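You operate a simulated robot arm through the tools that you are given. There is no shell and no other tool. Be economical: measure what you need, move in short steps, check, and stop when the job is done.

The job below is to be done with a simulated two-armed robot. You get a single attempt, and the scene is never put back.

## Task
Take the lid off the can labelled "boat oil" on the table end of the side bench and lay it down there.

The check looks at the end state, three seconds after you hand in, the way a careful person would. Anything else that was tipped, shoved, dropped, spilled or broken makes it a failure. A push-on lid holds only when it is set on centred and level and pressed home; a screw cap is set on level and turned clockwise until tight.

## Robot
Two 7-joint arms with two-finger parallel grippers on one trunk, on a base that drives. Base frame: it is fixed to the floor where the robot stands at the start and does not move with it; the origin is under the middle of the robot, x ahead of it, y to its left, z up. Lengths are in m, angles in degrees, forces in N, time in s.
The left shoulder is at the start at [-0.082, 0.119, 0.851], the right one opposite. With the tool pointing down near the work surface each hand reaches from about 0.12 to 0.58 m from the robot's upright axis, wherever it stands, measured 20 degrees to its own side. Payload 3.43 kg a hand.
Tool frame (each hand has its own): the origin (TCP) lies between the finger pads and is the grasp point; the fingertips stand 0.03 m ahead of it; z points along the fingers, y is the line along which they close. Largest opening 0.094 m; finger width 0.028, thickness 0.01; the body of the gripper, 0.05 by 0.096 m, starts 0.055 m behind the TCP.
Orientation is told as [roll, pitch, yaw] about the base's x, y, z axes, in that order, counted from this pose: with the fingers straight down and closing along the base's y, the tool's x points along the base's -x, its y along +y and its z along -z.

## Interface
- The arms move only by the tool step_arm. It takes "left_moves", "right_moves" or both (then of equal length, played together; a hand with none holds still); each is a list of rows, each a list of 7 numbers: the shift along the tool's x, y, z in units of 250 mm (1.0 is 250 mm), then the turn, a rotation vector about the tool's x, y, z in units of 120 degrees (1.0 is 120 degrees), then the gripper command, from -1 (fully open) to 1 (shut), values between in proportion. In form: [[dx, dy, dz, ax, ay, az, claw], ...]. A call has 1 to 8 rows; each row is the pose to reach, as a shift and turn from the pose commanded when the call began, along the tool's axes at that moment. A call with a number of a shift or a turn outside -1 to 1 is refused whole. Rows are played at 5 a second. More than 0.05 m and 8.6 degrees between two rows, or a gripper value outside its range, and nothing of the call is played. A pose out of reach is approached as far as the arm can. The call stops where the force on the tool passes 40 N (or 10 N more than at its start, if that is more) or the arm is blocked; 0.2 s more then pass. Each finger travels about 0.153 m/s and halts on what it meets, pressing with about 24 N; the grip force reading is that of the motor and also rises with nothing between the fingers. The clock runs only during rows and for 0.2 s after the last one: add rows that repeat a pose to give the fingers time. The reply holds the time, the measured pose of the TCP, the force on the tool along the base axes, the opening and the grip force, in the units named above and with some noise, with the torque about the TCP (base axes, N m) and any sound that the robot's microphone picked up, and new pictures: "views" is both (left out), scene, wrist or none (wrist: the cameras of the hands that moved).
- Cameras (640 x 400 px; columns grow to the right, rows downward): "scene" is now at [0.0196, 0.0128, 1.5709]; the picture's right is [0.18, -0.98, 0.00], its down [-0.80, -0.15, -0.58] and it looks along [0.58, 0.11, -0.81] (base axes); focal length 291 px, centre (320, 200). "left" rides on the left gripper at [0.076, -0.014, -0.103] in its tool frame; the picture's right is [0.18, 0.98, 0.00], its down [-0.75, 0.14, -0.64] and it looks along [-0.63, 0.12, 0.77] (tool axes); focal length 243 px, centre (320, 200). "right" rides on the right gripper at [0.076, 0.014, -0.103] in its tool frame; the picture's right is [-0.18, 0.98, 0.00], its down [-0.75, -0.14, -0.64] and it looks along [-0.63, -0.12, 0.77] (tool axes); focal length 243 px, centre (320, 200). There is no depth. A picture from a camera that has moved, and an enlarged one, comes with that camera's place and axes in the base frame and with its lens. The place of the scene camera against the robot may be out by one fixed shift of up to 0.025 m in any direction.
- slide_trunk(by): slides the trunk up (or, below 0, down) by that many m; the arms and the scene camera ride with it, the base frame stays. It gives what a move gives, with no picture.
- base_move(legs): drives the robot by 1 to 6 legs, each [ahead, left, turn to the left] in m, m and degrees, along the robot's own axes; the way and the turn of a leg run together, so that a leg with both is an arc; at most 1.5 m and 180 degrees a leg. The arms and the cameras ride along, it lands a little off, and it stops where it bumps. It gives what a move gives, and a new picture of the scene camera.
- pan_tilt(pan, tilt): turns the head with the scene camera to pan (to the left, within 143 degrees either way) and tilt (down, from -29 to 69), counted from straight ahead of the robot. It gives what a move gives, and a new picture of the scene camera.
- inspect(camera, box): a new picture of the part [left, top, right, bottom] of that camera's present view, enlarged. No time passes.
- close_job(): hands the job in; it is judged then, once.

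Go step by step. Nothing tells you exact positions but the pictures and the camera data: compare them with the known pose of the tool, close in by small moves and look again before you grip or let go. The budget is 120 turns and 260 pictures, counting those below and the enlarged ones. Unless the task says otherwise, let go and move clear before handing in, and close with one line.

The tools are called after "Request:" as a command line: name --argument value ..., lists and objects as JSON in quotes. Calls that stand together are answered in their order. step_arm: Moves the arms, as the interface text tells. Its arguments: {"type":"object","properties":{"left_moves":{"type":"array"},"right_moves":{"type":"array"},"views":{"type":"string","enum":["both","scene","wrist","none"]}},"required":[]} The other tools are called the same way: slide_trunk (by) slides the trunk up or down; base_move (legs) drives the base; pan_tilt (pan, tilt) turns the head that bears the scene camera; inspect (camera, box) takes an enlarged picture of a part of a camera's view; close_job () hands the job in.

At the start:

```text
time: 0.0
left_eef_pos: [0.2719, 0.1208, 1.2121]
left_tcp_rot: [0.0, 0.0, 0.1]
left_force: [0.3, -0.1, 0.5]
left_ft_torque: [-0.03, 0.0, 0.01]
left_width: 0.0941
left_gripper_force: 0.0
right_eef_pos: [0.2818, -0.0962, 1.1275]
right_tcp_rot: [0.1, 0.1, 0.1]
right_force: [0.4, 0.3, -0.3]
right_ft_torque: [0.01, 0.01, 0.04]
right_width: 0.094
right_gripper_force: 0.0
trunk travel left (down, up): [-0.275, 0.06]
robot x, y, heading: [0.0045, -0.0, -0.2]
head pan, tilt: [10.5, 54.2]
```

scene: 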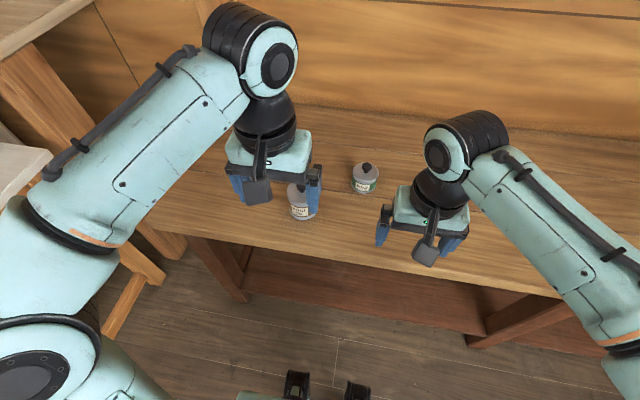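
right: 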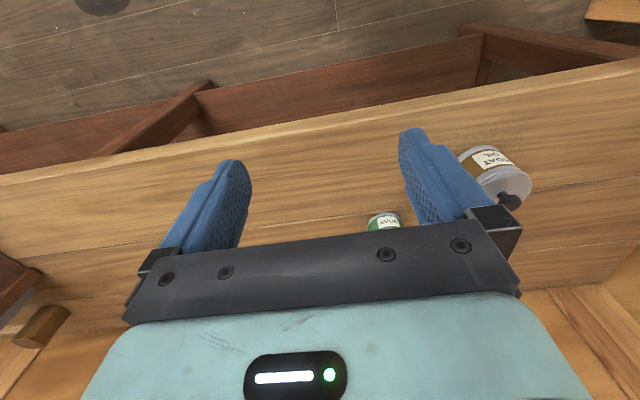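
left: 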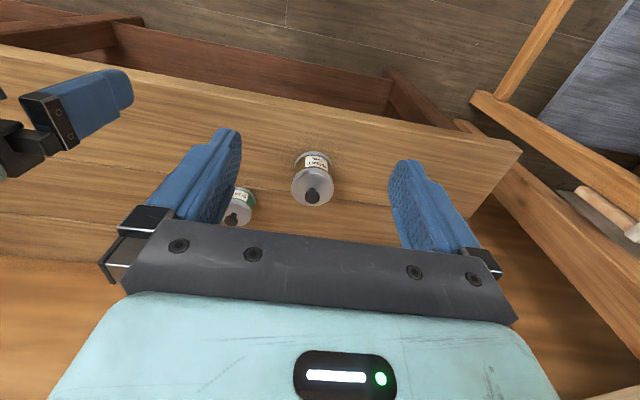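

I see two cans with knobbed lids on the bench ahead; one label seems to read "boat oil". I'll enlarge the labels and look around to the sides first.

Request:
inspect --camera "right" --box '[360, 120, 560, 245]'

Request:
inspect --camera "left" --box '[200, 130, 360, 230]'

Request:
pan_tilt --pan 70 --tilt 35

```text
3.20 times, centred on (460, 182) of right
camera zoom: at [0.2062, -0.082, 1.2294], right [0.18, 0.98, 0.0], down [0.75, -0.14, 0.64], along [0.63, -0.12, -0.77], focal length 776 px, centre (-128, 256)
```

zoom: 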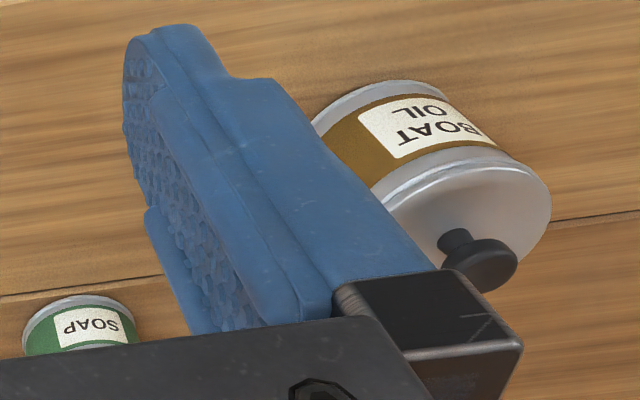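

```text
4.00 times, centred on (280, 180) of left
camera zoom: at [0.1959, 0.1059, 1.3159], right [-0.18, 0.98, 0.0], down [0.75, 0.14, 0.64], along [0.63, 0.12, -0.77], focal length 970 px, centre (480, 280)
```

zoom: 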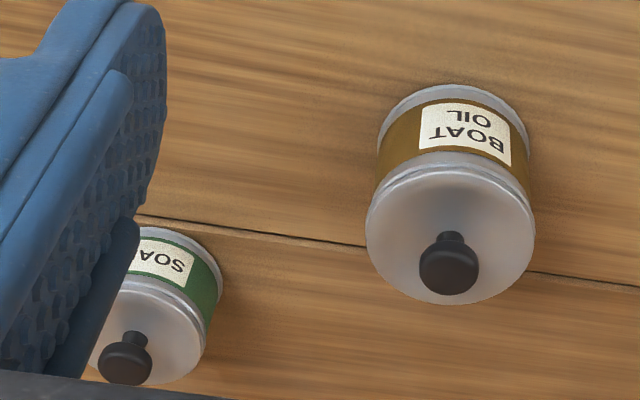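

```text
time: 1.3
left_eef_pos: [0.2722, 0.1202, 1.2125]
left_tcp_rot: [0.0, 0.0, -0.1]
left_force: [-0.1, 0.4, -0.2]
left_ft_torque: [-0.02, 0.0, 0.02]
left_width: 0.094
left_gripper_force: 0.0
right_eef_pos: [0.2819, -0.0958, 1.1268]
right_tcp_rot: [0.1, 0.0, 0.0]
right_force: [0.5, 1.0, 1.0]
right_ft_torque: [-0.01, -0.01, -0.01]
right_width: 0.0935
right_gripper_force: 0.1
trunk travel left (down, up): [-0.275, 0.06]
robot x, y, heading: [0.0001, -0.0034, 0.2]
head pan, tilt: [70.0, 35.0]
camera scene: at [-0.0219, 0.0822, 1.5981], right [0.94, -0.34, 0.0], down [-0.2, -0.54, -0.82], along [0.28, 0.77, -0.57], focal length 291 px, centre (320, 200)
```

scene: 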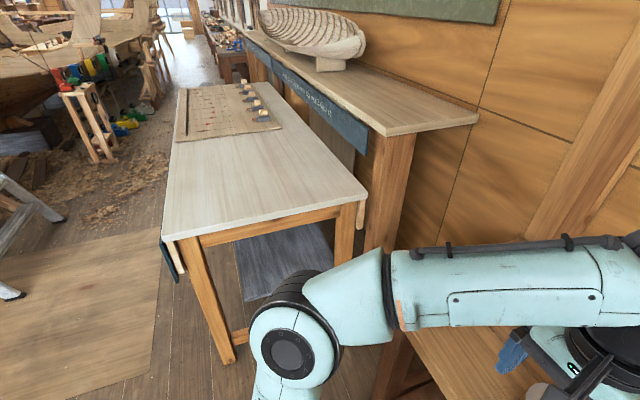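

The boat oil can stands at the left end of this bench (nearest the table). I'll check the rest of the bench to the right for a second one.

Request:
pan_tilt --pan -50 --tilt 40

Request:
pan_tilt --pan 15 --tilt 50

```text
time: 3.3
left_eef_pos: [0.2715, 0.1205, 1.2134]
left_tcp_rot: [0.0, 0.0, 0.0]
left_force: [0.3, 0.3, -0.1]
left_ft_torque: [-0.02, -0.02, 0.02]
left_width: 0.094
left_gripper_force: 0.1
right_eef_pos: [0.2807, -0.0966, 1.1261]
right_tcp_rot: [0.0, 0.0, -0.1]
right_force: [-0.9, 0.0, 0.0]
right_ft_torque: [0.0, 0.02, 0.0]
right_width: 0.094
right_gripper_force: 0.1
trunk travel left (down, up): [-0.275, 0.06]
robot x, y, heading: [0.0017, -0.0056, -0.0]
head pan, tilt: [-50.0, 40.0]
camera scene: at [0.0026, -0.0656, 1.5906], right [-0.77, -0.64, 0.0], down [-0.41, 0.49, -0.77], along [0.49, -0.59, -0.64], focal length 291 px, centre (320, 200)
```

scene: 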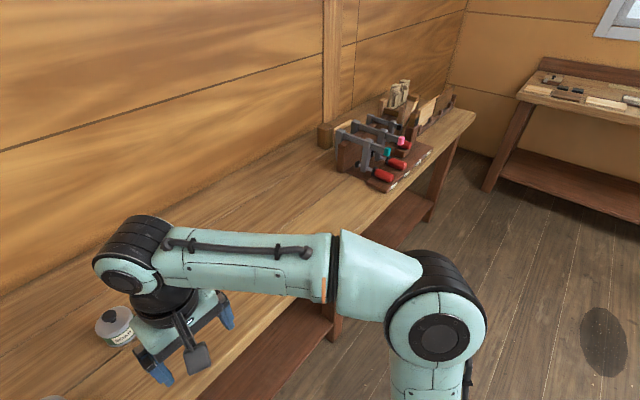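

```text
time: 4.7
left_eef_pos: [0.2712, 0.1212, 1.2138]
left_tcp_rot: [0.0, 0.0, 0.0]
left_force: [0.7, -0.2, 0.1]
left_ft_torque: [0.0, 0.01, -0.01]
left_width: 0.0945
left_gripper_force: 0.0
right_eef_pos: [0.2812, -0.0966, 1.1269]
right_tcp_rot: [0.1, -0.1, -0.1]
right_force: [0.3, -1.0, -0.4]
right_ft_torque: [0.0, -0.01, 0.02]
right_width: 0.0942
right_gripper_force: 0.1
trunk travel left (down, up): [-0.275, 0.06]
robot x, y, heading: [0.0008, -0.0025, 0.3]
head pan, tilt: [15.0, 50.0]
camera scene: at [0.0223, 0.0193, 1.5764], right [0.26, -0.97, 0.0], down [-0.74, -0.2, -0.64], along [0.62, 0.17, -0.77], focal length 291 px, centre (320, 200)
```

scene: 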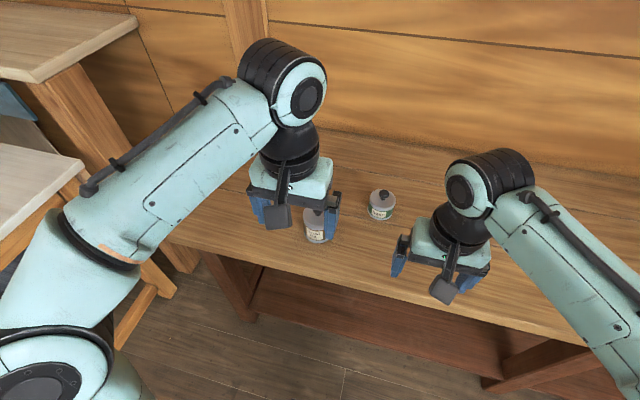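

Only one boat oil can is seen: two-camera triangulation puts its knob near [0.486, 0.148, 0.955]. I'll bring the left hand to hover above it.

Request:
step_arm --left_moves '[[-0.14, 0.018, 0.08, 0, 0, 0, -1], [-0.28, 0.036, 0.16, 0, 0, 0, -1], [-0.42, 0.054, 0.24, 0, 0, 0, -1], [-0.56, 0.072, 0.32, 0, 0, 0, -0.8], [-0.7, 0.09, 0.4, 0, 0, 0, -0.5], [-0.8, 0.1, 0.48, 0, 0, 0, -0.2], [-0.86, 0.108, 0.52, 0, 0, 0, -0.2], [-0.86, 0.108, 0.52, 0, 0, 0, -0.2]]'

```text
time: 6.5
left_eef_pos: [0.4872, 0.1473, 1.0823]
left_tcp_rot: [0.0, 0.0, 0.0]
left_force: [0.0, -0.3, 0.5]
left_ft_torque: [0.0, -0.01, 0.0]
left_width: 0.0565
left_gripper_force: 0.1
right_eef_pos: [0.2814, -0.0953, 1.1272]
right_tcp_rot: [0.0, -0.1, 0.1]
right_force: [0.5, 0.3, -0.9]
right_ft_torque: [-0.02, 0.0, -0.01]
right_width: 0.0938
right_gripper_force: 0.1
trunk travel left (down, up): [-0.275, 0.06]
robot x, y, heading: [0.001, -0.0012, -0.1]
head pan, tilt: [15.0, 50.0]
camera scene: at [0.0219, 0.0195, 1.5764], right [0.26, -0.97, 0.0], down [-0.74, -0.2, -0.64], along [0.62, 0.17, -0.77], focal length 291 px, centre (320, 200)
camera left: at [0.4109, 0.1323, 1.1858], right [-0.18, 0.98, 0.0], down [0.75, 0.14, 0.64], along [0.63, 0.12, -0.77], focal length 243 px, centre (320, 200)
```

scene: 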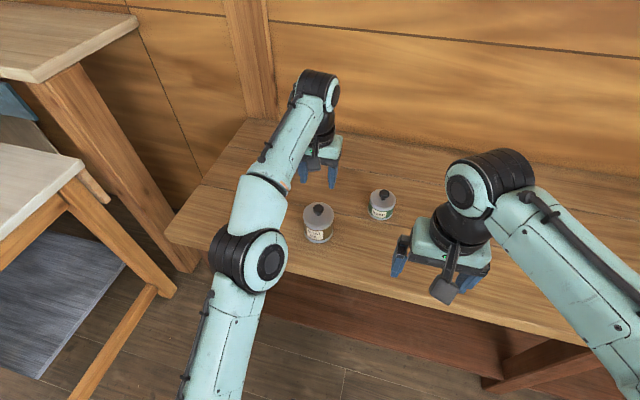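
left: 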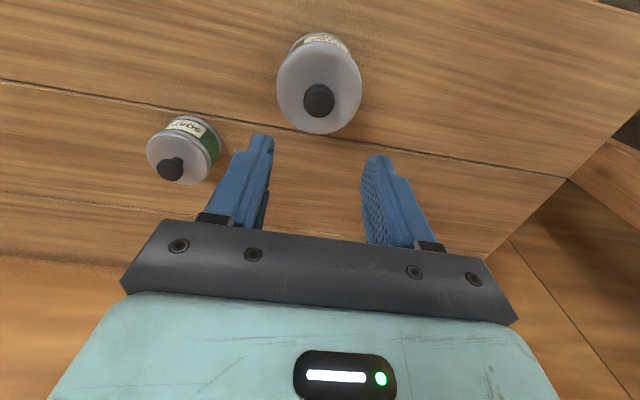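

The new view refines the knob to about [0.477, 0.146, 0.966], with the lid plane near z 0.945. I'll shift back 1 cm and descend to just above the knob.

Request:
step_arm --left_moves '[[0.04, -0.004, 0.1, 0, 0, 0, -0.2], [0.04, -0.004, 0.2, 0, 0, 0, -0.2], [0.04, -0.004, 0.25, 0, 0, 0, -0.2]]'

Request:
inspect --camera "scene" --box '[240, 130, 400, 250]'

```text
time: 7.2
left_eef_pos: [0.4764, 0.1445, 1.0206]
left_tcp_rot: [-0.1, 0.0, 0.1]
left_force: [0.7, 0.1, 0.0]
left_ft_torque: [0.01, 0.01, -0.03]
left_width: 0.0564
left_gripper_force: 0.0
right_eef_pos: [0.2804, -0.0953, 1.1268]
right_tcp_rot: [-0.1, 0.1, -0.1]
right_force: [-0.9, 0.0, 0.5]
right_ft_torque: [0.02, -0.02, 0.04]
right_width: 0.0941
right_gripper_force: 0.1
trunk travel left (down, up): [-0.275, 0.06]
robot x, y, heading: [-0.0028, 0.0003, 0.0]
head pan, tilt: [15.0, 50.0]
camera scene: at [0.0221, 0.0195, 1.5764], right [0.26, -0.97, 0.0], down [-0.74, -0.2, -0.64], along [0.62, 0.17, -0.77], focal length 291 px, centre (320, 200)
camera left: at [0.4006, 0.1304, 1.1223], right [-0.18, 0.98, 0.0], down [0.75, 0.14, 0.64], along [0.63, 0.12, -0.77], focal length 243 px, centre (320, 200)
```

scene: 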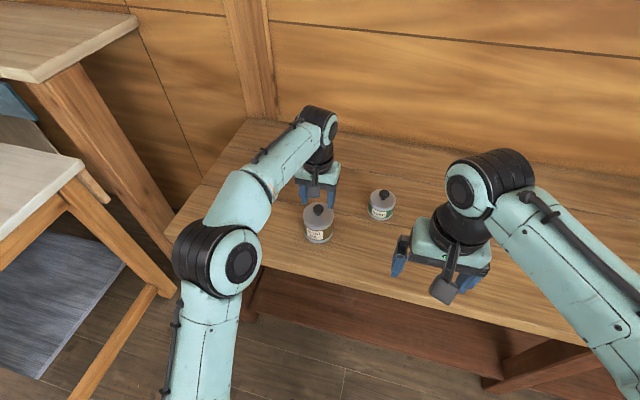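
left: 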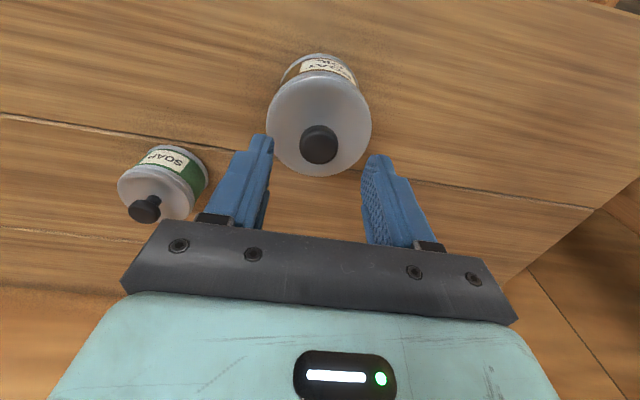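

```text
3.33 times, centred on (320, 190) of scene
camera zoom: at [0.0221, 0.0195, 1.5764], right [0.26, -0.97, 0.0], down [-0.74, -0.2, -0.64], along [0.62, 0.17, -0.77], focal length 971 px, centre (320, 233)
```

zoom: 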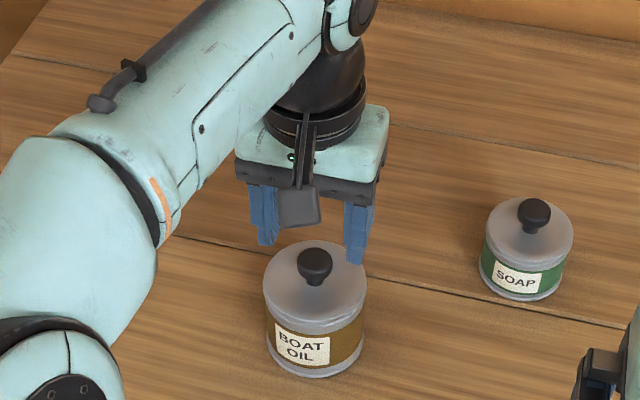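

The knob is centred between the fingers (x≈0.478, y≈0.144, top ≈0.967). I'll lower to TCP z 0.988 and look.

Request:
step_arm --left_moves '[[-0.006, 0, 0.07, 0, 0, 0, -0.2], [-0.006, 0, 0.13, 0, 0, 0, -0.2]]' --views "wrist"

Request:
inspect --camera "scene" --box '[270, 160, 370, 250]'

```text
time: 7.8
left_eef_pos: [0.4786, 0.1464, 0.987]
left_tcp_rot: [0.1, 0.1, 0.0]
left_force: [-0.4, -0.2, 0.6]
left_ft_torque: [0.0, 0.0, -0.05]
left_width: 0.0565
left_gripper_force: 0.0
right_eef_pos: [0.2807, -0.0968, 1.1272]
right_tcp_rot: [0.0, 0.0, -0.1]
right_force: [0.0, 0.3, 0.0]
right_ft_torque: [0.0, 0.02, 0.02]
right_width: 0.0941
right_gripper_force: 0.1
trunk travel left (down, up): [-0.275, 0.06]
robot x, y, heading: [0.0023, 0.0007, 0.1]
head pan, tilt: [15.0, 50.0]
camera left: at [0.4033, 0.131, 1.0904], right [-0.18, 0.98, 0.0], down [0.75, 0.14, 0.64], along [0.63, 0.12, -0.77], focal length 243 px, centre (320, 200)
```

left: 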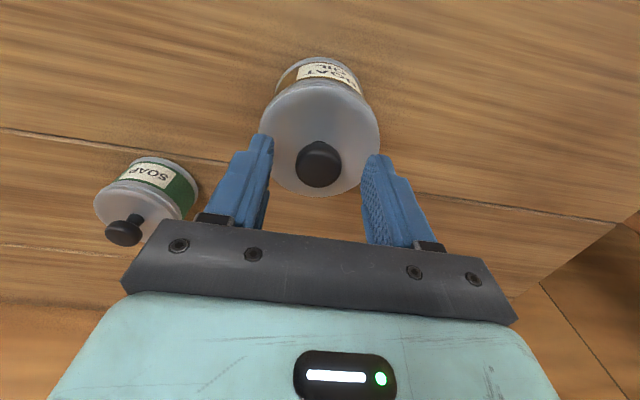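

```text
4.44 times, centred on (320, 205) of scene
camera zoom: at [0.0223, 0.0194, 1.5764], right [0.26, -0.97, 0.0], down [-0.74, -0.2, -0.64], along [0.62, 0.17, -0.77], focal length 1295 px, centre (320, 178)
```

zoom: 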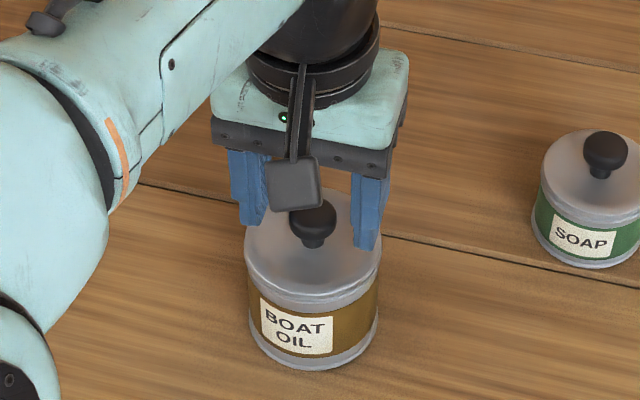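

Knob lies between the fingers, tips slightly above the lid. I'll go down another 8 mm and look before closing.

Request:
step_arm --left_moves '[[0.006, -0.004, 0.016, 0, 0, 0, -0.2], [0.006, -0.004, 0.032, 0, 0, 0, -0.2]]' --views "wrist"

Request:
inspect --camera "scene" --box '[290, 180, 350, 240]'

```text
time: 8.4
left_eef_pos: [0.4776, 0.1449, 0.9807]
left_tcp_rot: [0.0, -0.1, 0.0]
left_force: [0.3, -0.1, 0.0]
left_ft_torque: [0.02, -0.01, 0.0]
left_width: 0.0564
left_gripper_force: 0.1
right_eef_pos: [0.2808, -0.0964, 1.127]
right_tcp_rot: [0.1, 0.1, 0.0]
right_force: [-0.2, -0.5, -0.1]
right_ft_torque: [-0.01, 0.02, 0.01]
right_width: 0.0939
right_gripper_force: 0.1
trunk travel left (down, up): [-0.275, 0.06]
robot x, y, heading: [0.0008, -0.0027, -0.0]
head pan, tilt: [15.0, 50.0]
camera left: at [0.401, 0.1302, 1.0835], right [-0.18, 0.98, 0.0], down [0.75, 0.14, 0.64], along [0.63, 0.12, -0.77], focal length 243 px, centre (320, 200)
```

left: 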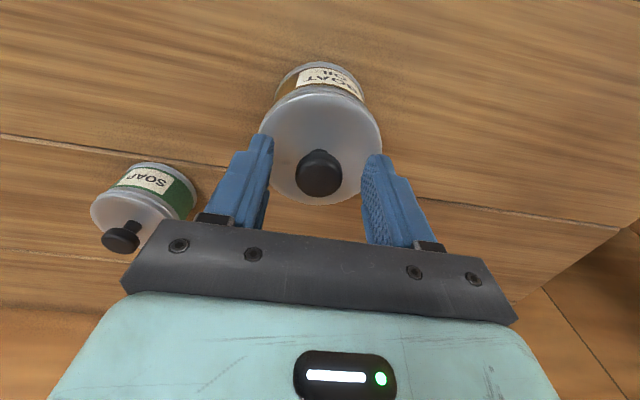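

```text
6.67 times, centred on (320, 210) of scene
camera zoom: at [0.0223, 0.0194, 1.5764], right [0.26, -0.97, 0.0], down [-0.74, -0.2, -0.64], along [0.62, 0.17, -0.77], focal length 1942 px, centre (320, 133)
```

zoom: 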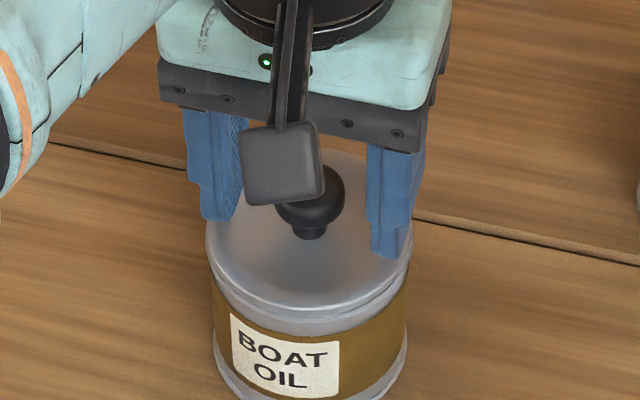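

Fingers straddle the knob. I'll lower 4 mm more and close on it.

Request:
step_arm --left_moves '[[0, 0, 0.018, 0, 0, 0, -0.2], [0, 0, 0.018, 0, 0, 0, 0.2], [0, 0, 0.018, 0, 0, 0, 0.4], [0, 0, 0.018, 0, 0, 0, 0.7], [0, 0, 0.018, 0, 0, 0, 1], [0, 0, 0.018, 0, 0, 0, 1]]' --views "wrist"

Request:
inspect --camera "scene" --box '[290, 180, 350, 240]'

```text
time: 9.8
left_eef_pos: [0.477, 0.1456, 0.9764]
left_tcp_rot: [0.1, 0.0, -0.1]
left_force: [0.0, 1.5, -1.2]
left_ft_torque: [0.03, 0.02, -0.02]
left_width: 0.0262
left_gripper_force: 23.0
right_eef_pos: [0.2815, -0.0958, 1.1264]
right_tcp_rot: [0.0, 0.0, 0.1]
right_force: [-0.3, -0.1, 0.5]
right_ft_torque: [-0.02, -0.01, 0.01]
right_width: 0.0942
right_gripper_force: 0.1
trunk travel left (down, up): [-0.275, 0.06]
robot x, y, heading: [-0.0005, 0.0016, -0.0]
head pan, tilt: [15.0, 50.0]
camera left: at [0.4015, 0.1302, 1.0791], right [-0.18, 0.98, 0.0], down [0.75, 0.14, 0.64], along [0.63, 0.12, -0.77], focal length 243 px, centre (320, 200)
```

left: 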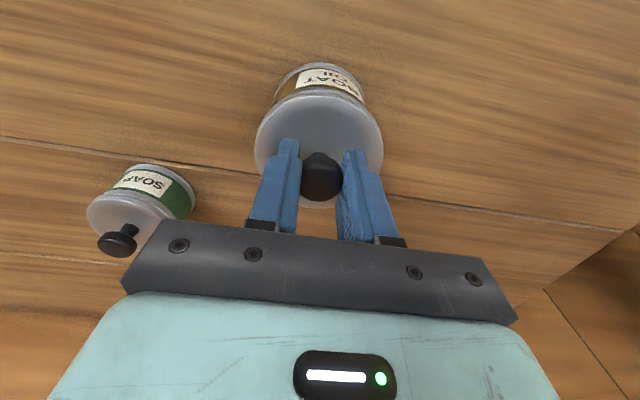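

```text
6.67 times, centred on (320, 210) of scene
camera zoom: at [0.0223, 0.0196, 1.5764], right [0.26, -0.97, 0.0], down [-0.74, -0.2, -0.64], along [0.62, 0.17, -0.77], focal length 1942 px, centre (320, 133)
```

zoom: 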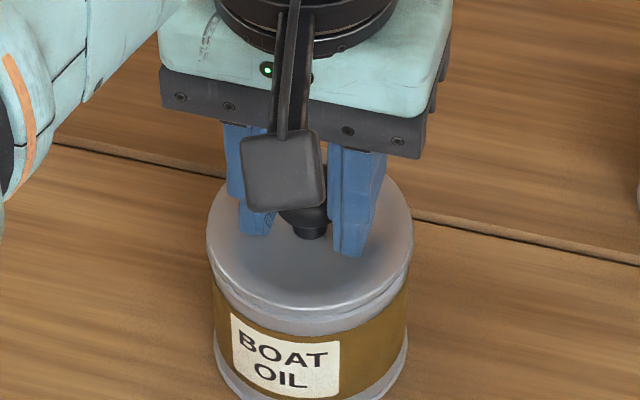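

The knob is gripped (0.026 m). I'll lift a centimetre slowly, watching whether the can comes along.

Request:
step_arm --left_moves '[[0, 0, -0.01, 0, 0, 0, 1], [0, 0, -0.02, 0, 0, 0, 1], [0, 0, -0.03, 0, 0, 0, 1], [0, 0, -0.04, 0, 0, 0, 1]]' --views "wrist"

Request:
inspect --camera "scene" --box '[280, 180, 360, 250]'

```text
time: 10.8
left_eef_pos: [0.4752, 0.1453, 0.9872]
left_tcp_rot: [0.0, 0.0, 0.0]
left_force: [0.6, -0.4, -3.5]
left_ft_torque: [0.01, 0.0, 0.0]
left_width: 0.0262
left_gripper_force: 23.5
right_eef_pos: [0.2824, -0.0965, 1.1268]
right_tcp_rot: [0.0, 0.0, 0.0]
right_force: [0.0, 0.3, 0.1]
right_ft_torque: [0.01, -0.02, -0.01]
right_width: 0.094
right_gripper_force: 0.1
trunk travel left (down, up): [-0.275, 0.06]
robot x, y, heading: [0.0041, -0.0008, 0.0]
head pan, tilt: [15.0, 50.0]
camera left: at [0.4002, 0.1315, 1.0896], right [-0.18, 0.98, 0.0], down [0.75, 0.14, 0.64], along [0.63, 0.12, -0.77], focal length 243 px, centre (320, 200)
```

left: 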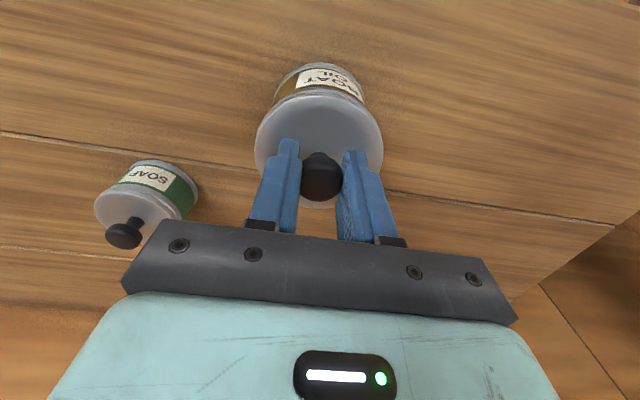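

```text
5.71 times, centred on (320, 215) of scene
camera zoom: at [0.0225, 0.0196, 1.5764], right [0.26, -0.97, 0.0], down [-0.74, -0.2, -0.64], along [0.62, 0.17, -0.77], focal length 1665 px, centre (320, 114)
```

zoom: 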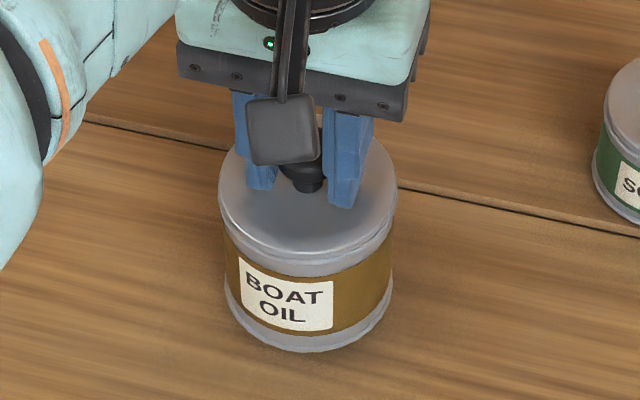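

The can comes up with the lid, so the body must be held. I'll set it back down, keep the knob gripped, and bring the right hand in to hold the can's body; first turning that hand 30° left and shifting it over.

Request:
step_arm --left_moves '[[0, 0, 0.01, 0, 0, 0, 1], [0, 0, 0.02, 0, 0, 0, 1], [0, 0, 0.03, 0, 0, 0, 1], [0, 0, 0.04, 0, 0, 0, 1]]' --right_moves '[[-0.03, 0.1, 0.03, 0, 0, -0.0625, -1], [-0.06, 0.2, 0.06, 0, 0, -0.125, -1], [-0.09, 0.3, 0.09, 0, 0, -0.1875, -1], [-0.12, 0.4, 0.12, 0, 0, -0.25, -1]]' --views "both"

```text
time: 11.8
left_eef_pos: [0.4754, 0.1454, 0.9761]
left_tcp_rot: [0.0, -0.1, -0.1]
left_force: [0.7, -0.2, -0.5]
left_ft_torque: [0.01, -0.03, 0.02]
left_width: 0.0265
left_gripper_force: 23.9
right_eef_pos: [0.3127, 0.0048, 1.095]
right_tcp_rot: [0.0, -0.1, 30.1]
right_force: [0.1, -0.9, 0.5]
right_ft_torque: [0.01, 0.02, 0.03]
right_width: 0.0938
right_gripper_force: 0.0
trunk travel left (down, up): [-0.275, 0.06]
robot x, y, heading: [-0.0019, 0.0015, 0.0]
head pan, tilt: [15.0, 50.0]
heard: snap
camera scene: at [0.022, 0.0198, 1.5765], right [0.26, -0.97, 0.0], down [-0.74, -0.2, -0.64], along [0.62, 0.17, -0.77], focal length 291 px, centre (320, 200)
camera right: at [0.2393, -0.0212, 1.198], right [-0.33, 0.94, 0.0], down [0.72, 0.26, 0.64], along [0.61, 0.21, -0.77], focal length 243 px, centre (320, 200)
camera left: at [0.4, 0.1311, 1.0787], right [-0.18, 0.98, 0.0], down [0.75, 0.14, 0.64], along [0.63, 0.12, -0.77], focal length 243 px, centre (320, 200)
```

scene: 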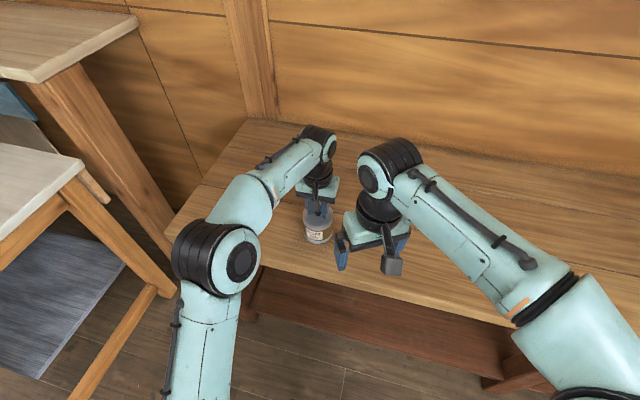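
right: 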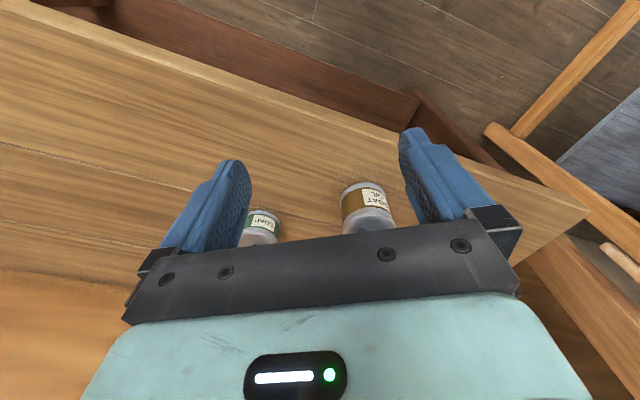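
left: 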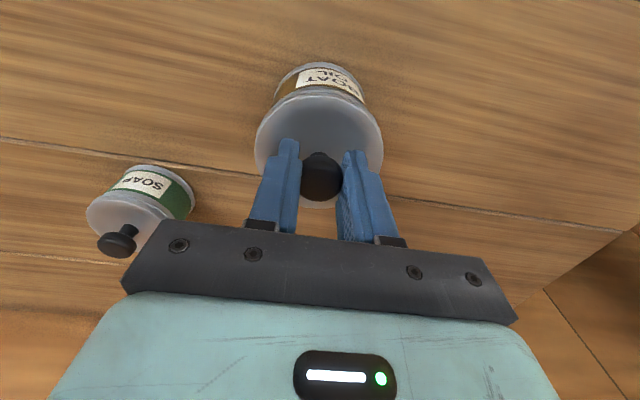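

A snap was heard as it sat down, so it is a push-on lid and is seated again. Now I'll pitch the right hand up to about 35° below horizontal, staying short of the can.

Request:
step_arm --right_moves '[[-0.04, 0.016, 0.054, 0, -0.0654, 0, -1], [-0.09, 0.032, 0.108, 0, -0.1309, 0, -1], [-0.14, 0.048, 0.163, 0, -0.1963, 0, -1], [-0.187, 0.063, 0.217, 0, -0.2617, 0, -1], [-0.234, 0.08, 0.271, 0, -0.3271, 0, -1], [-0.281, 0.095, 0.325, 0, -0.3926, 0, -1], [-0.328, 0.111, 0.38, 0, -0.458, 0, -1]]' --views "both"

```text
time: 13.4
left_eef_pos: [0.4754, 0.146, 0.9758]
left_tcp_rot: [0.1, 0.0, 0.0]
left_force: [1.6, -0.4, 3.8]
left_ft_torque: [-0.02, -0.14, -0.01]
left_width: 0.0266
left_gripper_force: 23.7
right_eef_pos: [0.3676, 0.0681, 1.0026]
right_tcp_rot: [0.3, -54.7, 29.7]
right_force: [0.6, -0.7, 0.5]
right_ft_torque: [0.0, -0.01, -0.01]
right_width: 0.0937
right_gripper_force: 0.0
trunk travel left (down, up): [-0.275, 0.06]
robot x, y, heading: [-0.001, -0.0008, -0.1]
head pan, tilt: [15.0, 50.0]
camera scene: at [0.0222, 0.0194, 1.5764], right [0.26, -0.97, 0.0], down [-0.74, -0.2, -0.64], along [0.62, 0.17, -0.77], focal length 291 px, centre (320, 200)
camera right: at [0.2505, 0.0166, 0.999], right [-0.4, 0.9, 0.15], down [-0.01, -0.17, 0.99], along [0.92, 0.39, 0.07], focal length 243 px, centre (320, 200)
```

scene: 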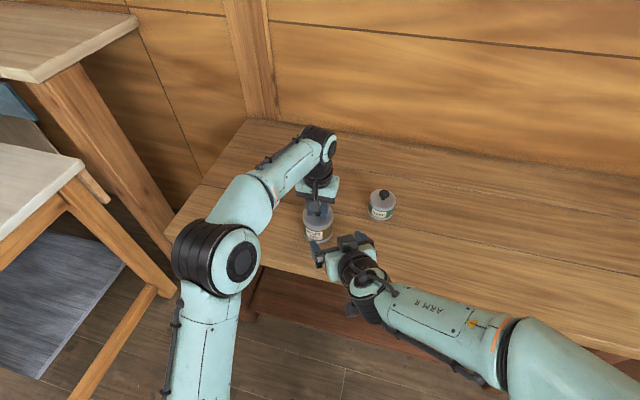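
right: 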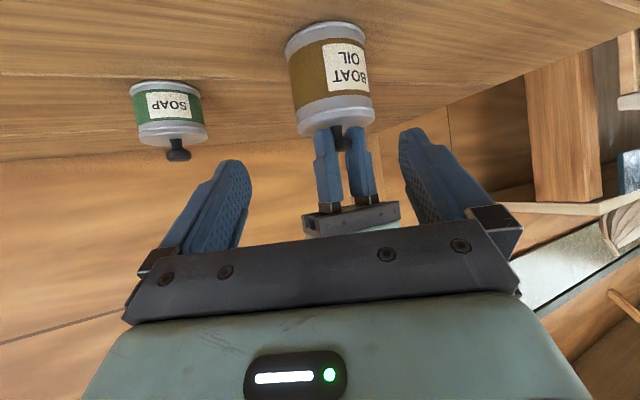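

The right wrist camera sees the can well. I'll enlarge it to measure its width, centre and heights.

Request:
inspect --camera "right" --box '[250, 0, 410, 150]'

```text
2.67 times, centred on (330, 75) of right
camera zoom: at [0.2505, 0.0166, 0.999], right [-0.4, 0.9, 0.15], down [-0.01, -0.17, 0.99], along [0.92, 0.39, 0.07], focal length 647 px, centre (293, 533)
```

zoom: 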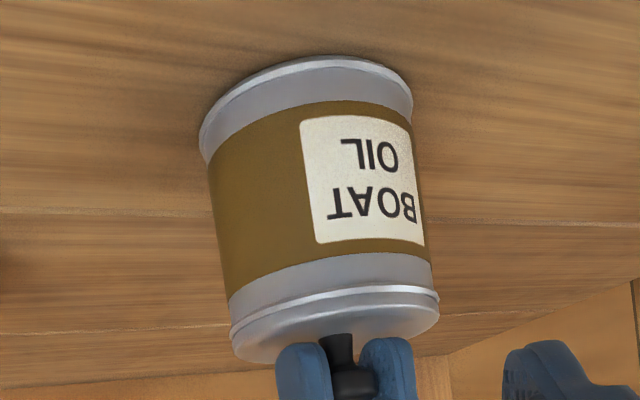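

The can is ~0.08 m wide, centred at about [0.4755, 0.145], its body spanning z 0.867–0.93. I'll lower the right hand to a stand-off in front of it at z 0.905.

Request:
step_arm --right_moves '[[0.06, 0.013, 0.09, 0, 0, 0, -1], [0.12, 0.026, 0.18, 0, 0, 0, -1], [0.175, 0.04, 0.27, 0, 0, 0, -1], [0.228, 0.053, 0.355, 0, 0, 0, -1]]' --views "both"

```text
time: 14.4
left_eef_pos: [0.4749, 0.1451, 0.9764]
left_tcp_rot: [0.0, 0.0, 0.1]
left_force: [-1.0, 0.6, 3.8]
left_ft_torque: [0.0, 0.12, 0.03]
left_width: 0.0261
left_gripper_force: 23.7
right_eef_pos: [0.3965, 0.0997, 0.9019]
right_tcp_rot: [0.0, -55.1, 30.0]
right_force: [-1.0, 0.0, -0.7]
right_ft_torque: [0.01, 0.02, -0.05]
right_width: 0.0939
right_gripper_force: 0.0
trunk travel left (down, up): [-0.275, 0.06]
robot x, y, heading: [0.0014, 0.0005, 0.0]
head pan, tilt: [15.0, 50.0]
camera scene: at [0.0218, 0.0192, 1.5764], right [0.26, -0.97, 0.0], down [-0.74, -0.2, -0.64], along [0.62, 0.17, -0.77], focal length 291 px, centre (320, 200)
camera right: at [0.2803, 0.0478, 0.8989], right [-0.4, 0.9, 0.15], down [-0.01, -0.17, 0.99], along [0.92, 0.39, 0.08], focal length 243 px, centre (320, 200)
```

scene: 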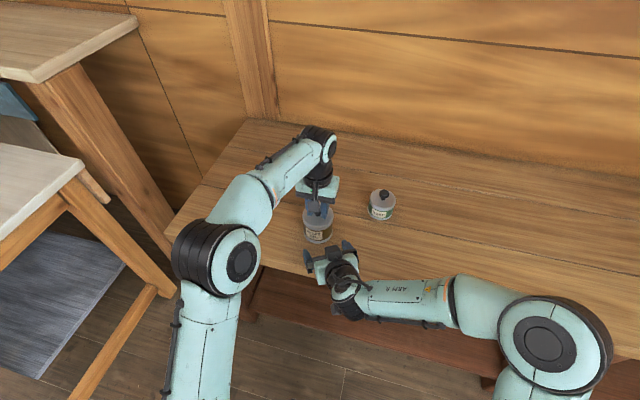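
right: 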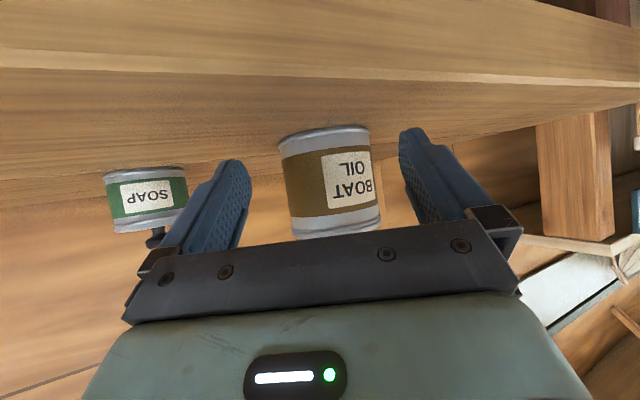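

The can is centred between the right fingers along the approach line. I'll advance 5 cm horizontally and look.

Request:
step_arm --right_moves '[[-0.035, 0, 0.045, 0, 0, 0, -1], [-0.068, 0, 0.085, 0, 0, 0, -1], [-0.1, 0, 0.13, 0, 0, 0, -1], [-0.121, 0, 0.16, 0, 0, 0, -1]]' --views "both"

Request:
inspect --camera "scene" --box '[270, 180, 390, 280]'

```text
time: 15.4
left_eef_pos: [0.4759, 0.1442, 0.9757]
left_tcp_rot: [0.0, 0.1, 0.0]
left_force: [-0.8, -0.7, 3.2]
left_ft_torque: [-0.06, -0.03, 0.01]
left_width: 0.0263
left_gripper_force: 24.0
right_eef_pos: [0.44, 0.1229, 0.906]
right_tcp_rot: [-0.1, -54.9, 30.0]
right_force: [-0.8, 0.7, -0.1]
right_ft_torque: [0.04, -0.02, -0.01]
right_width: 0.0937
right_gripper_force: 0.1
trunk travel left (down, up): [-0.275, 0.06]
robot x, y, heading: [-0.0055, 0.0026, 0.3]
head pan, tilt: [15.0, 50.0]
camera scene: at [0.0219, 0.0193, 1.5764], right [0.26, -0.97, 0.0], down [-0.74, -0.2, -0.64], along [0.62, 0.17, -0.77], focal length 291 px, centre (320, 200)
camera right: at [0.3238, 0.0722, 0.9024], right [-0.4, 0.9, 0.15], down [-0.01, -0.17, 0.99], along [0.92, 0.39, 0.08], focal length 243 px, centre (320, 200)
```

scene: 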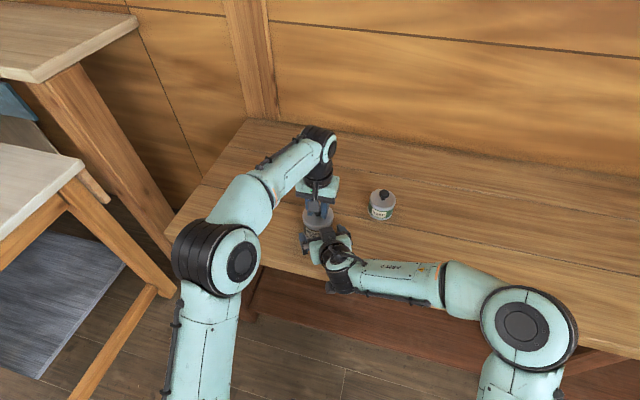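
right: 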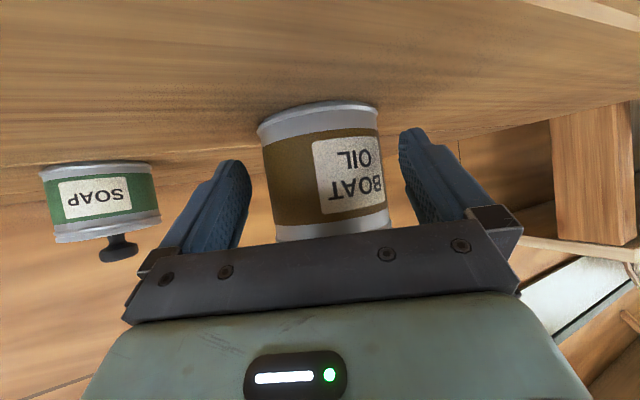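

```text
4.00 times, centred on (330, 230) of scene
camera zoom: at [0.0219, 0.0193, 1.5764], right [0.26, -0.97, 0.0], down [-0.74, -0.2, -0.64], along [0.62, 0.17, -0.77], focal length 1165 px, centre (280, 80)
```

zoom: 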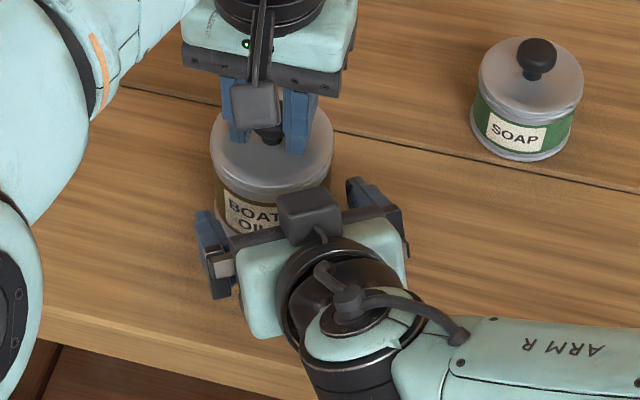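

There is a box on a stalk on top of the right gripper that could foul the lid. I'll look at it from the left wrist camera and closer from the scene camera.

Request:
inspect --camera "left" --box '[120, 0, 520, 250]'

Request:
inspect --camera "scene" --box '[300, 205, 360, 245]'

```text
1.60 times, centred on (320, 125) of left
camera zoom: at [0.3998, 0.1307, 1.0785], right [-0.18, 0.98, 0.0], down [0.75, 0.14, 0.64], along [0.63, 0.12, -0.77], focal length 388 px, centre (320, 320)
```

zoom: 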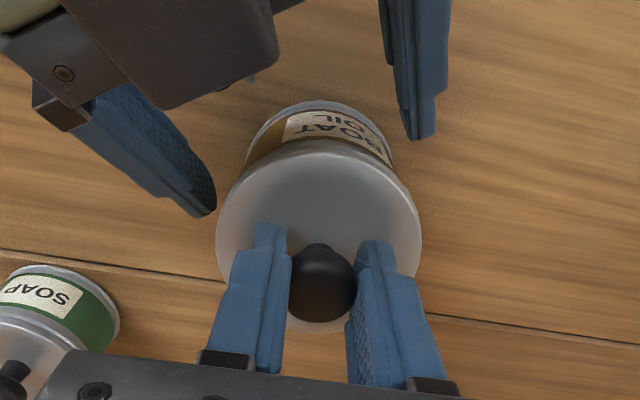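

```text
10.00 times, centred on (330, 225) of scene
camera zoom: at [0.0219, 0.0193, 1.5764], right [0.26, -0.97, 0.0], down [-0.74, -0.2, -0.64], along [0.62, 0.17, -0.77], focal length 2913 px, centre (220, -50)
```

zoom: 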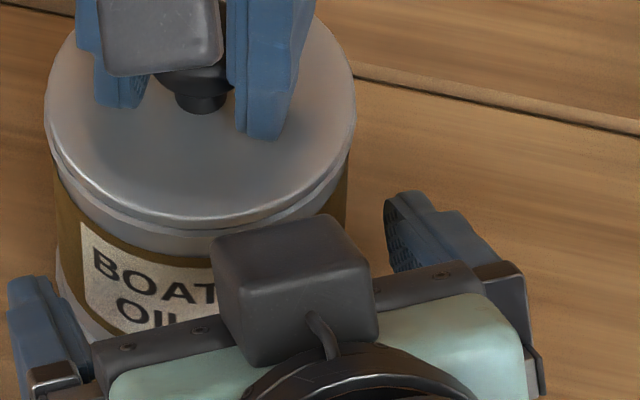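

There's a housing on top of the right hand whose front edge would just graze the rising lid. I'll flatten the hand by 5° for clearance and advance the last 2.5 cm.

Request:
step_arm --right_moves '[[0, 0, 0, 0, -0.0417, 0, -1], [-0.02, 0.003, 0.03, 0, -0.0417, 0, -1], [-0.04, 0.006, 0.057, 0, -0.0417, 0, -1], [-0.057, 0.006, 0.081, 0, -0.0417, 0, -1], [-0.057, 0.006, 0.081, 0, -0.0417, 0, -1]]' --views "wrist"

Request:
inspect --camera "left" --box '[120, 0, 520, 250]'

Request:
inspect --camera "scene" --box '[280, 185, 370, 260]'

```text
time: 16.6
left_eef_pos: [0.4756, 0.1455, 0.9766]
left_tcp_rot: [0.0, 0.0, 0.0]
left_force: [-0.6, -1.0, 3.0]
left_ft_torque: [0.04, -0.03, 0.04]
left_width: 0.0263
left_gripper_force: 24.0
right_eef_pos: [0.4607, 0.138, 0.9066]
right_tcp_rot: [0.0, -60.0, 29.9]
right_force: [0.5, -0.1, 0.4]
right_ft_torque: [0.0, -0.02, 0.0]
right_width: 0.0939
right_gripper_force: 0.0
trunk travel left (down, up): [-0.275, 0.06]
robot x, y, heading: [-0.0027, 0.0024, -0.1]
head pan, tilt: [15.0, 50.0]
camera right: at [0.3444, 0.0874, 0.8917], right [-0.41, 0.9, 0.16], down [-0.08, -0.21, 0.97], along [0.91, 0.39, 0.16], focal length 243 px, centre (320, 200)
```

right: 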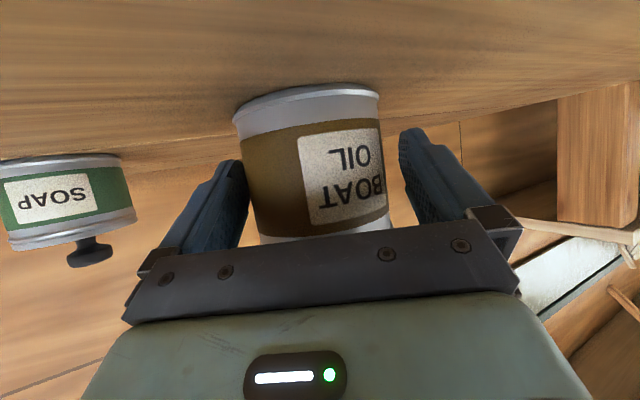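

```text
1.60 times, centred on (320, 125) of left
camera zoom: at [0.3998, 0.1307, 1.0785], right [-0.18, 0.98, 0.0], down [0.75, 0.14, 0.64], along [0.63, 0.12, -0.77], focal length 388 px, centre (320, 320)
```

zoom: 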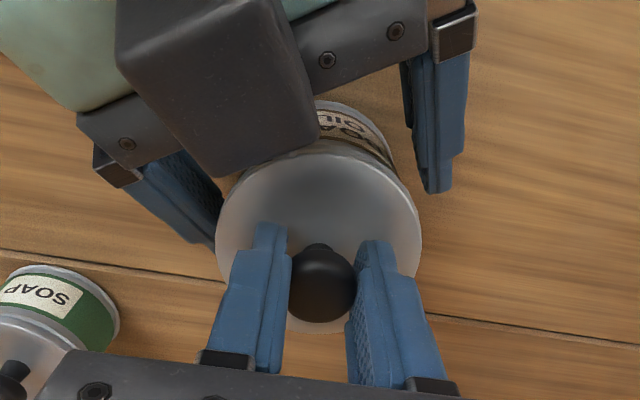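

```text
5.33 times, centred on (325, 222) of scene
camera zoom: at [0.0219, 0.0192, 1.5764], right [0.26, -0.97, 0.0], down [-0.74, -0.2, -0.64], along [0.62, 0.17, -0.77], focal length 1554 px, centre (293, 80)
```

zoom: 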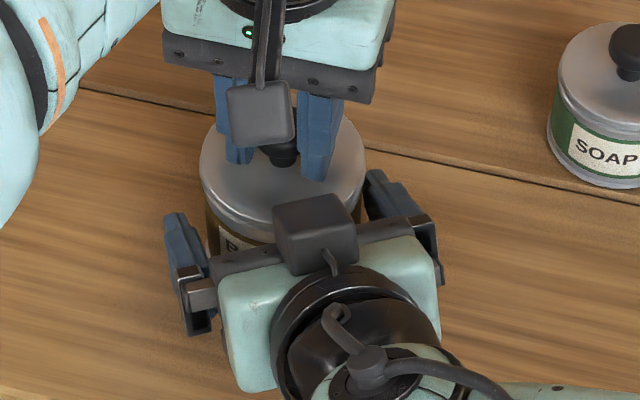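

The can is centred between the right fingers within a millimetre or so. I'll close the right gripper gently on the body.

Request:
step_arm --right_moves '[[0, 0, 0, 0, 0, 0, -0.85], [0, 0, 0, 0, 0, 0, -0.75], [0, 0, 0, 0, 0, 0, -0.65], [0, 0, 0, 0, 0, 0, 0], [0, 0, 0, 0, 0, 0, 1], [0, 0, 0, 0, 0, 0, 1]]' --views "wrist"

Request:
inspect --camera "left" --box '[120, 0, 520, 250]'

```text
time: 18.1
left_eef_pos: [0.4758, 0.1448, 0.9762]
left_tcp_rot: [0.0, 0.0, 0.0]
left_force: [-0.2, 1.0, 3.6]
left_ft_torque: [0.01, 0.05, -0.04]
left_width: 0.0262
left_gripper_force: 24.4
right_eef_pos: [0.4619, 0.1388, 0.9052]
right_tcp_rot: [0.1, -60.0, 30.0]
right_force: [1.7, -3.5, 0.2]
right_ft_torque: [-0.16, -0.2, -0.14]
right_width: 0.0776
right_gripper_force: 24.0
trunk travel left (down, up): [-0.275, 0.06]
robot x, y, heading: [-0.0017, 0.0011, -0.2]
head pan, tilt: [15.0, 50.0]
camera right: at [0.3446, 0.087, 0.8916], right [-0.41, 0.9, 0.16], down [-0.08, -0.21, 0.97], along [0.91, 0.39, 0.16], focal length 243 px, centre (320, 200)
```

right: 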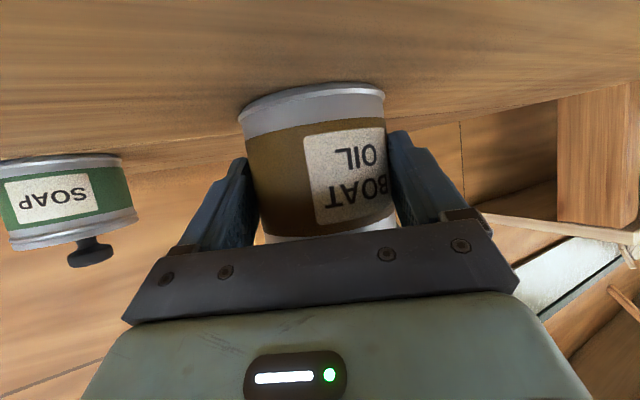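

```text
1.60 times, centred on (320, 125) of left
camera zoom: at [0.4, 0.1307, 1.0784], right [-0.18, 0.98, 0.0], down [0.75, 0.14, 0.64], along [0.63, 0.12, -0.77], focal length 388 px, centre (320, 320)
```

zoom: 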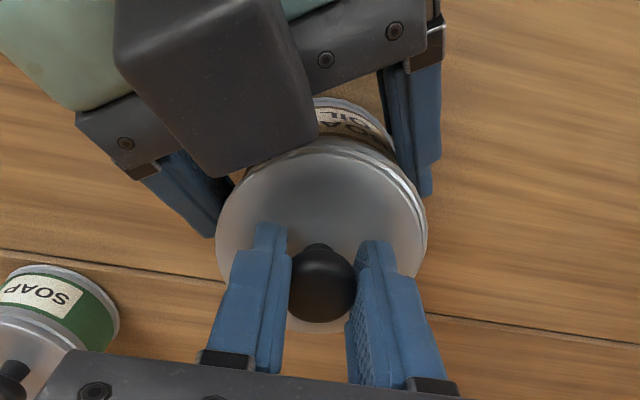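

The can body is held (0.078 m). Now I'll pull the lid up with the left hand in small steps while the right holds.

Request:
step_arm --left_moves '[[0, 0, -0.01, 0, 0, 0, 1], [0, 0, -0.02, 0, 0, 0, 1], [0, 0, -0.03, 0, 0, 0, 1], [0, 0, -0.04, 0, 0, 0, 1], [0, 0, -0.04, 0, 0, 0, 1]]' --right_moves '[[0, 0, 0, 0, 0, 0, 1], [0, 0, 0, 0, 0, 0, 1], [0, 0, 0, 0, 0, 0, 1], [0, 0, 0, 0, 0, 0, 1], [0, 0, 0, 0, 0, 0, 1]]' --views "wrist"

Request:
inspect --camera "scene" --box '[280, 185, 370, 260]'

```text
time: 19.2
left_eef_pos: [0.4757, 0.146, 0.987]
left_tcp_rot: [0.0, 0.0, 0.0]
left_force: [-0.2, -0.1, -0.4]
left_ft_torque: [-0.02, 0.0, 0.04]
left_width: 0.0261
left_gripper_force: 24.4
right_eef_pos: [0.4601, 0.1386, 0.9061]
right_tcp_rot: [0.0, -60.0, 30.0]
right_force: [-1.0, 1.4, 0.4]
right_ft_torque: [0.03, -0.06, 0.04]
right_width: 0.0778
right_gripper_force: 24.0
trunk travel left (down, up): [-0.275, 0.06]
robot x, y, heading: [0.0011, -0.0021, 0.2]
head pan, tilt: [15.0, 50.0]
camera right: at [0.3444, 0.0876, 0.8916], right [-0.41, 0.9, 0.16], down [-0.08, -0.21, 0.97], along [0.91, 0.39, 0.16], focal length 243 px, centre (320, 200)
camera left: at [0.4, 0.1309, 1.089], right [-0.18, 0.98, 0.0], down [0.75, 0.14, 0.64], along [0.63, 0.12, -0.77], focal length 243 px, centre (320, 200)
```

right: 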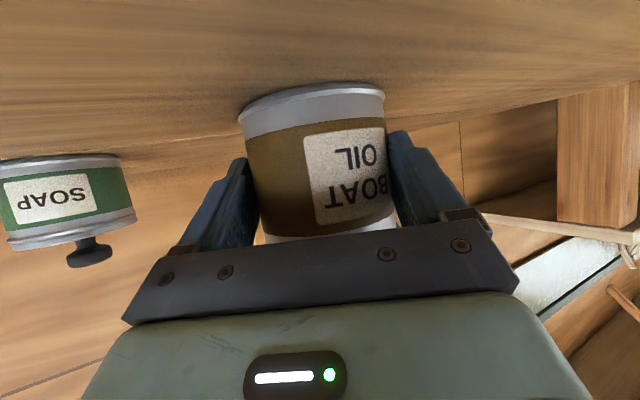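
left: 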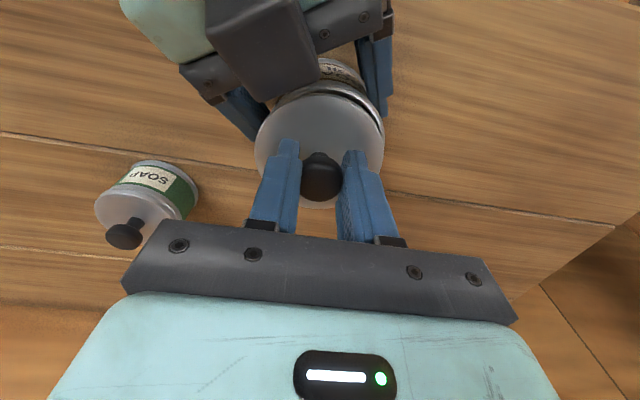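

```text
5.33 times, centred on (325, 222) of scene
camera zoom: at [0.0222, 0.0196, 1.5764], right [0.26, -0.97, 0.0], down [-0.74, -0.2, -0.64], along [0.62, 0.17, -0.77], focal length 1554 px, centre (293, 80)
```

zoom: 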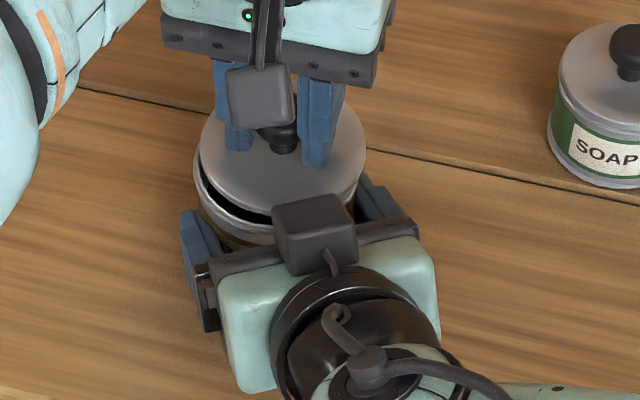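

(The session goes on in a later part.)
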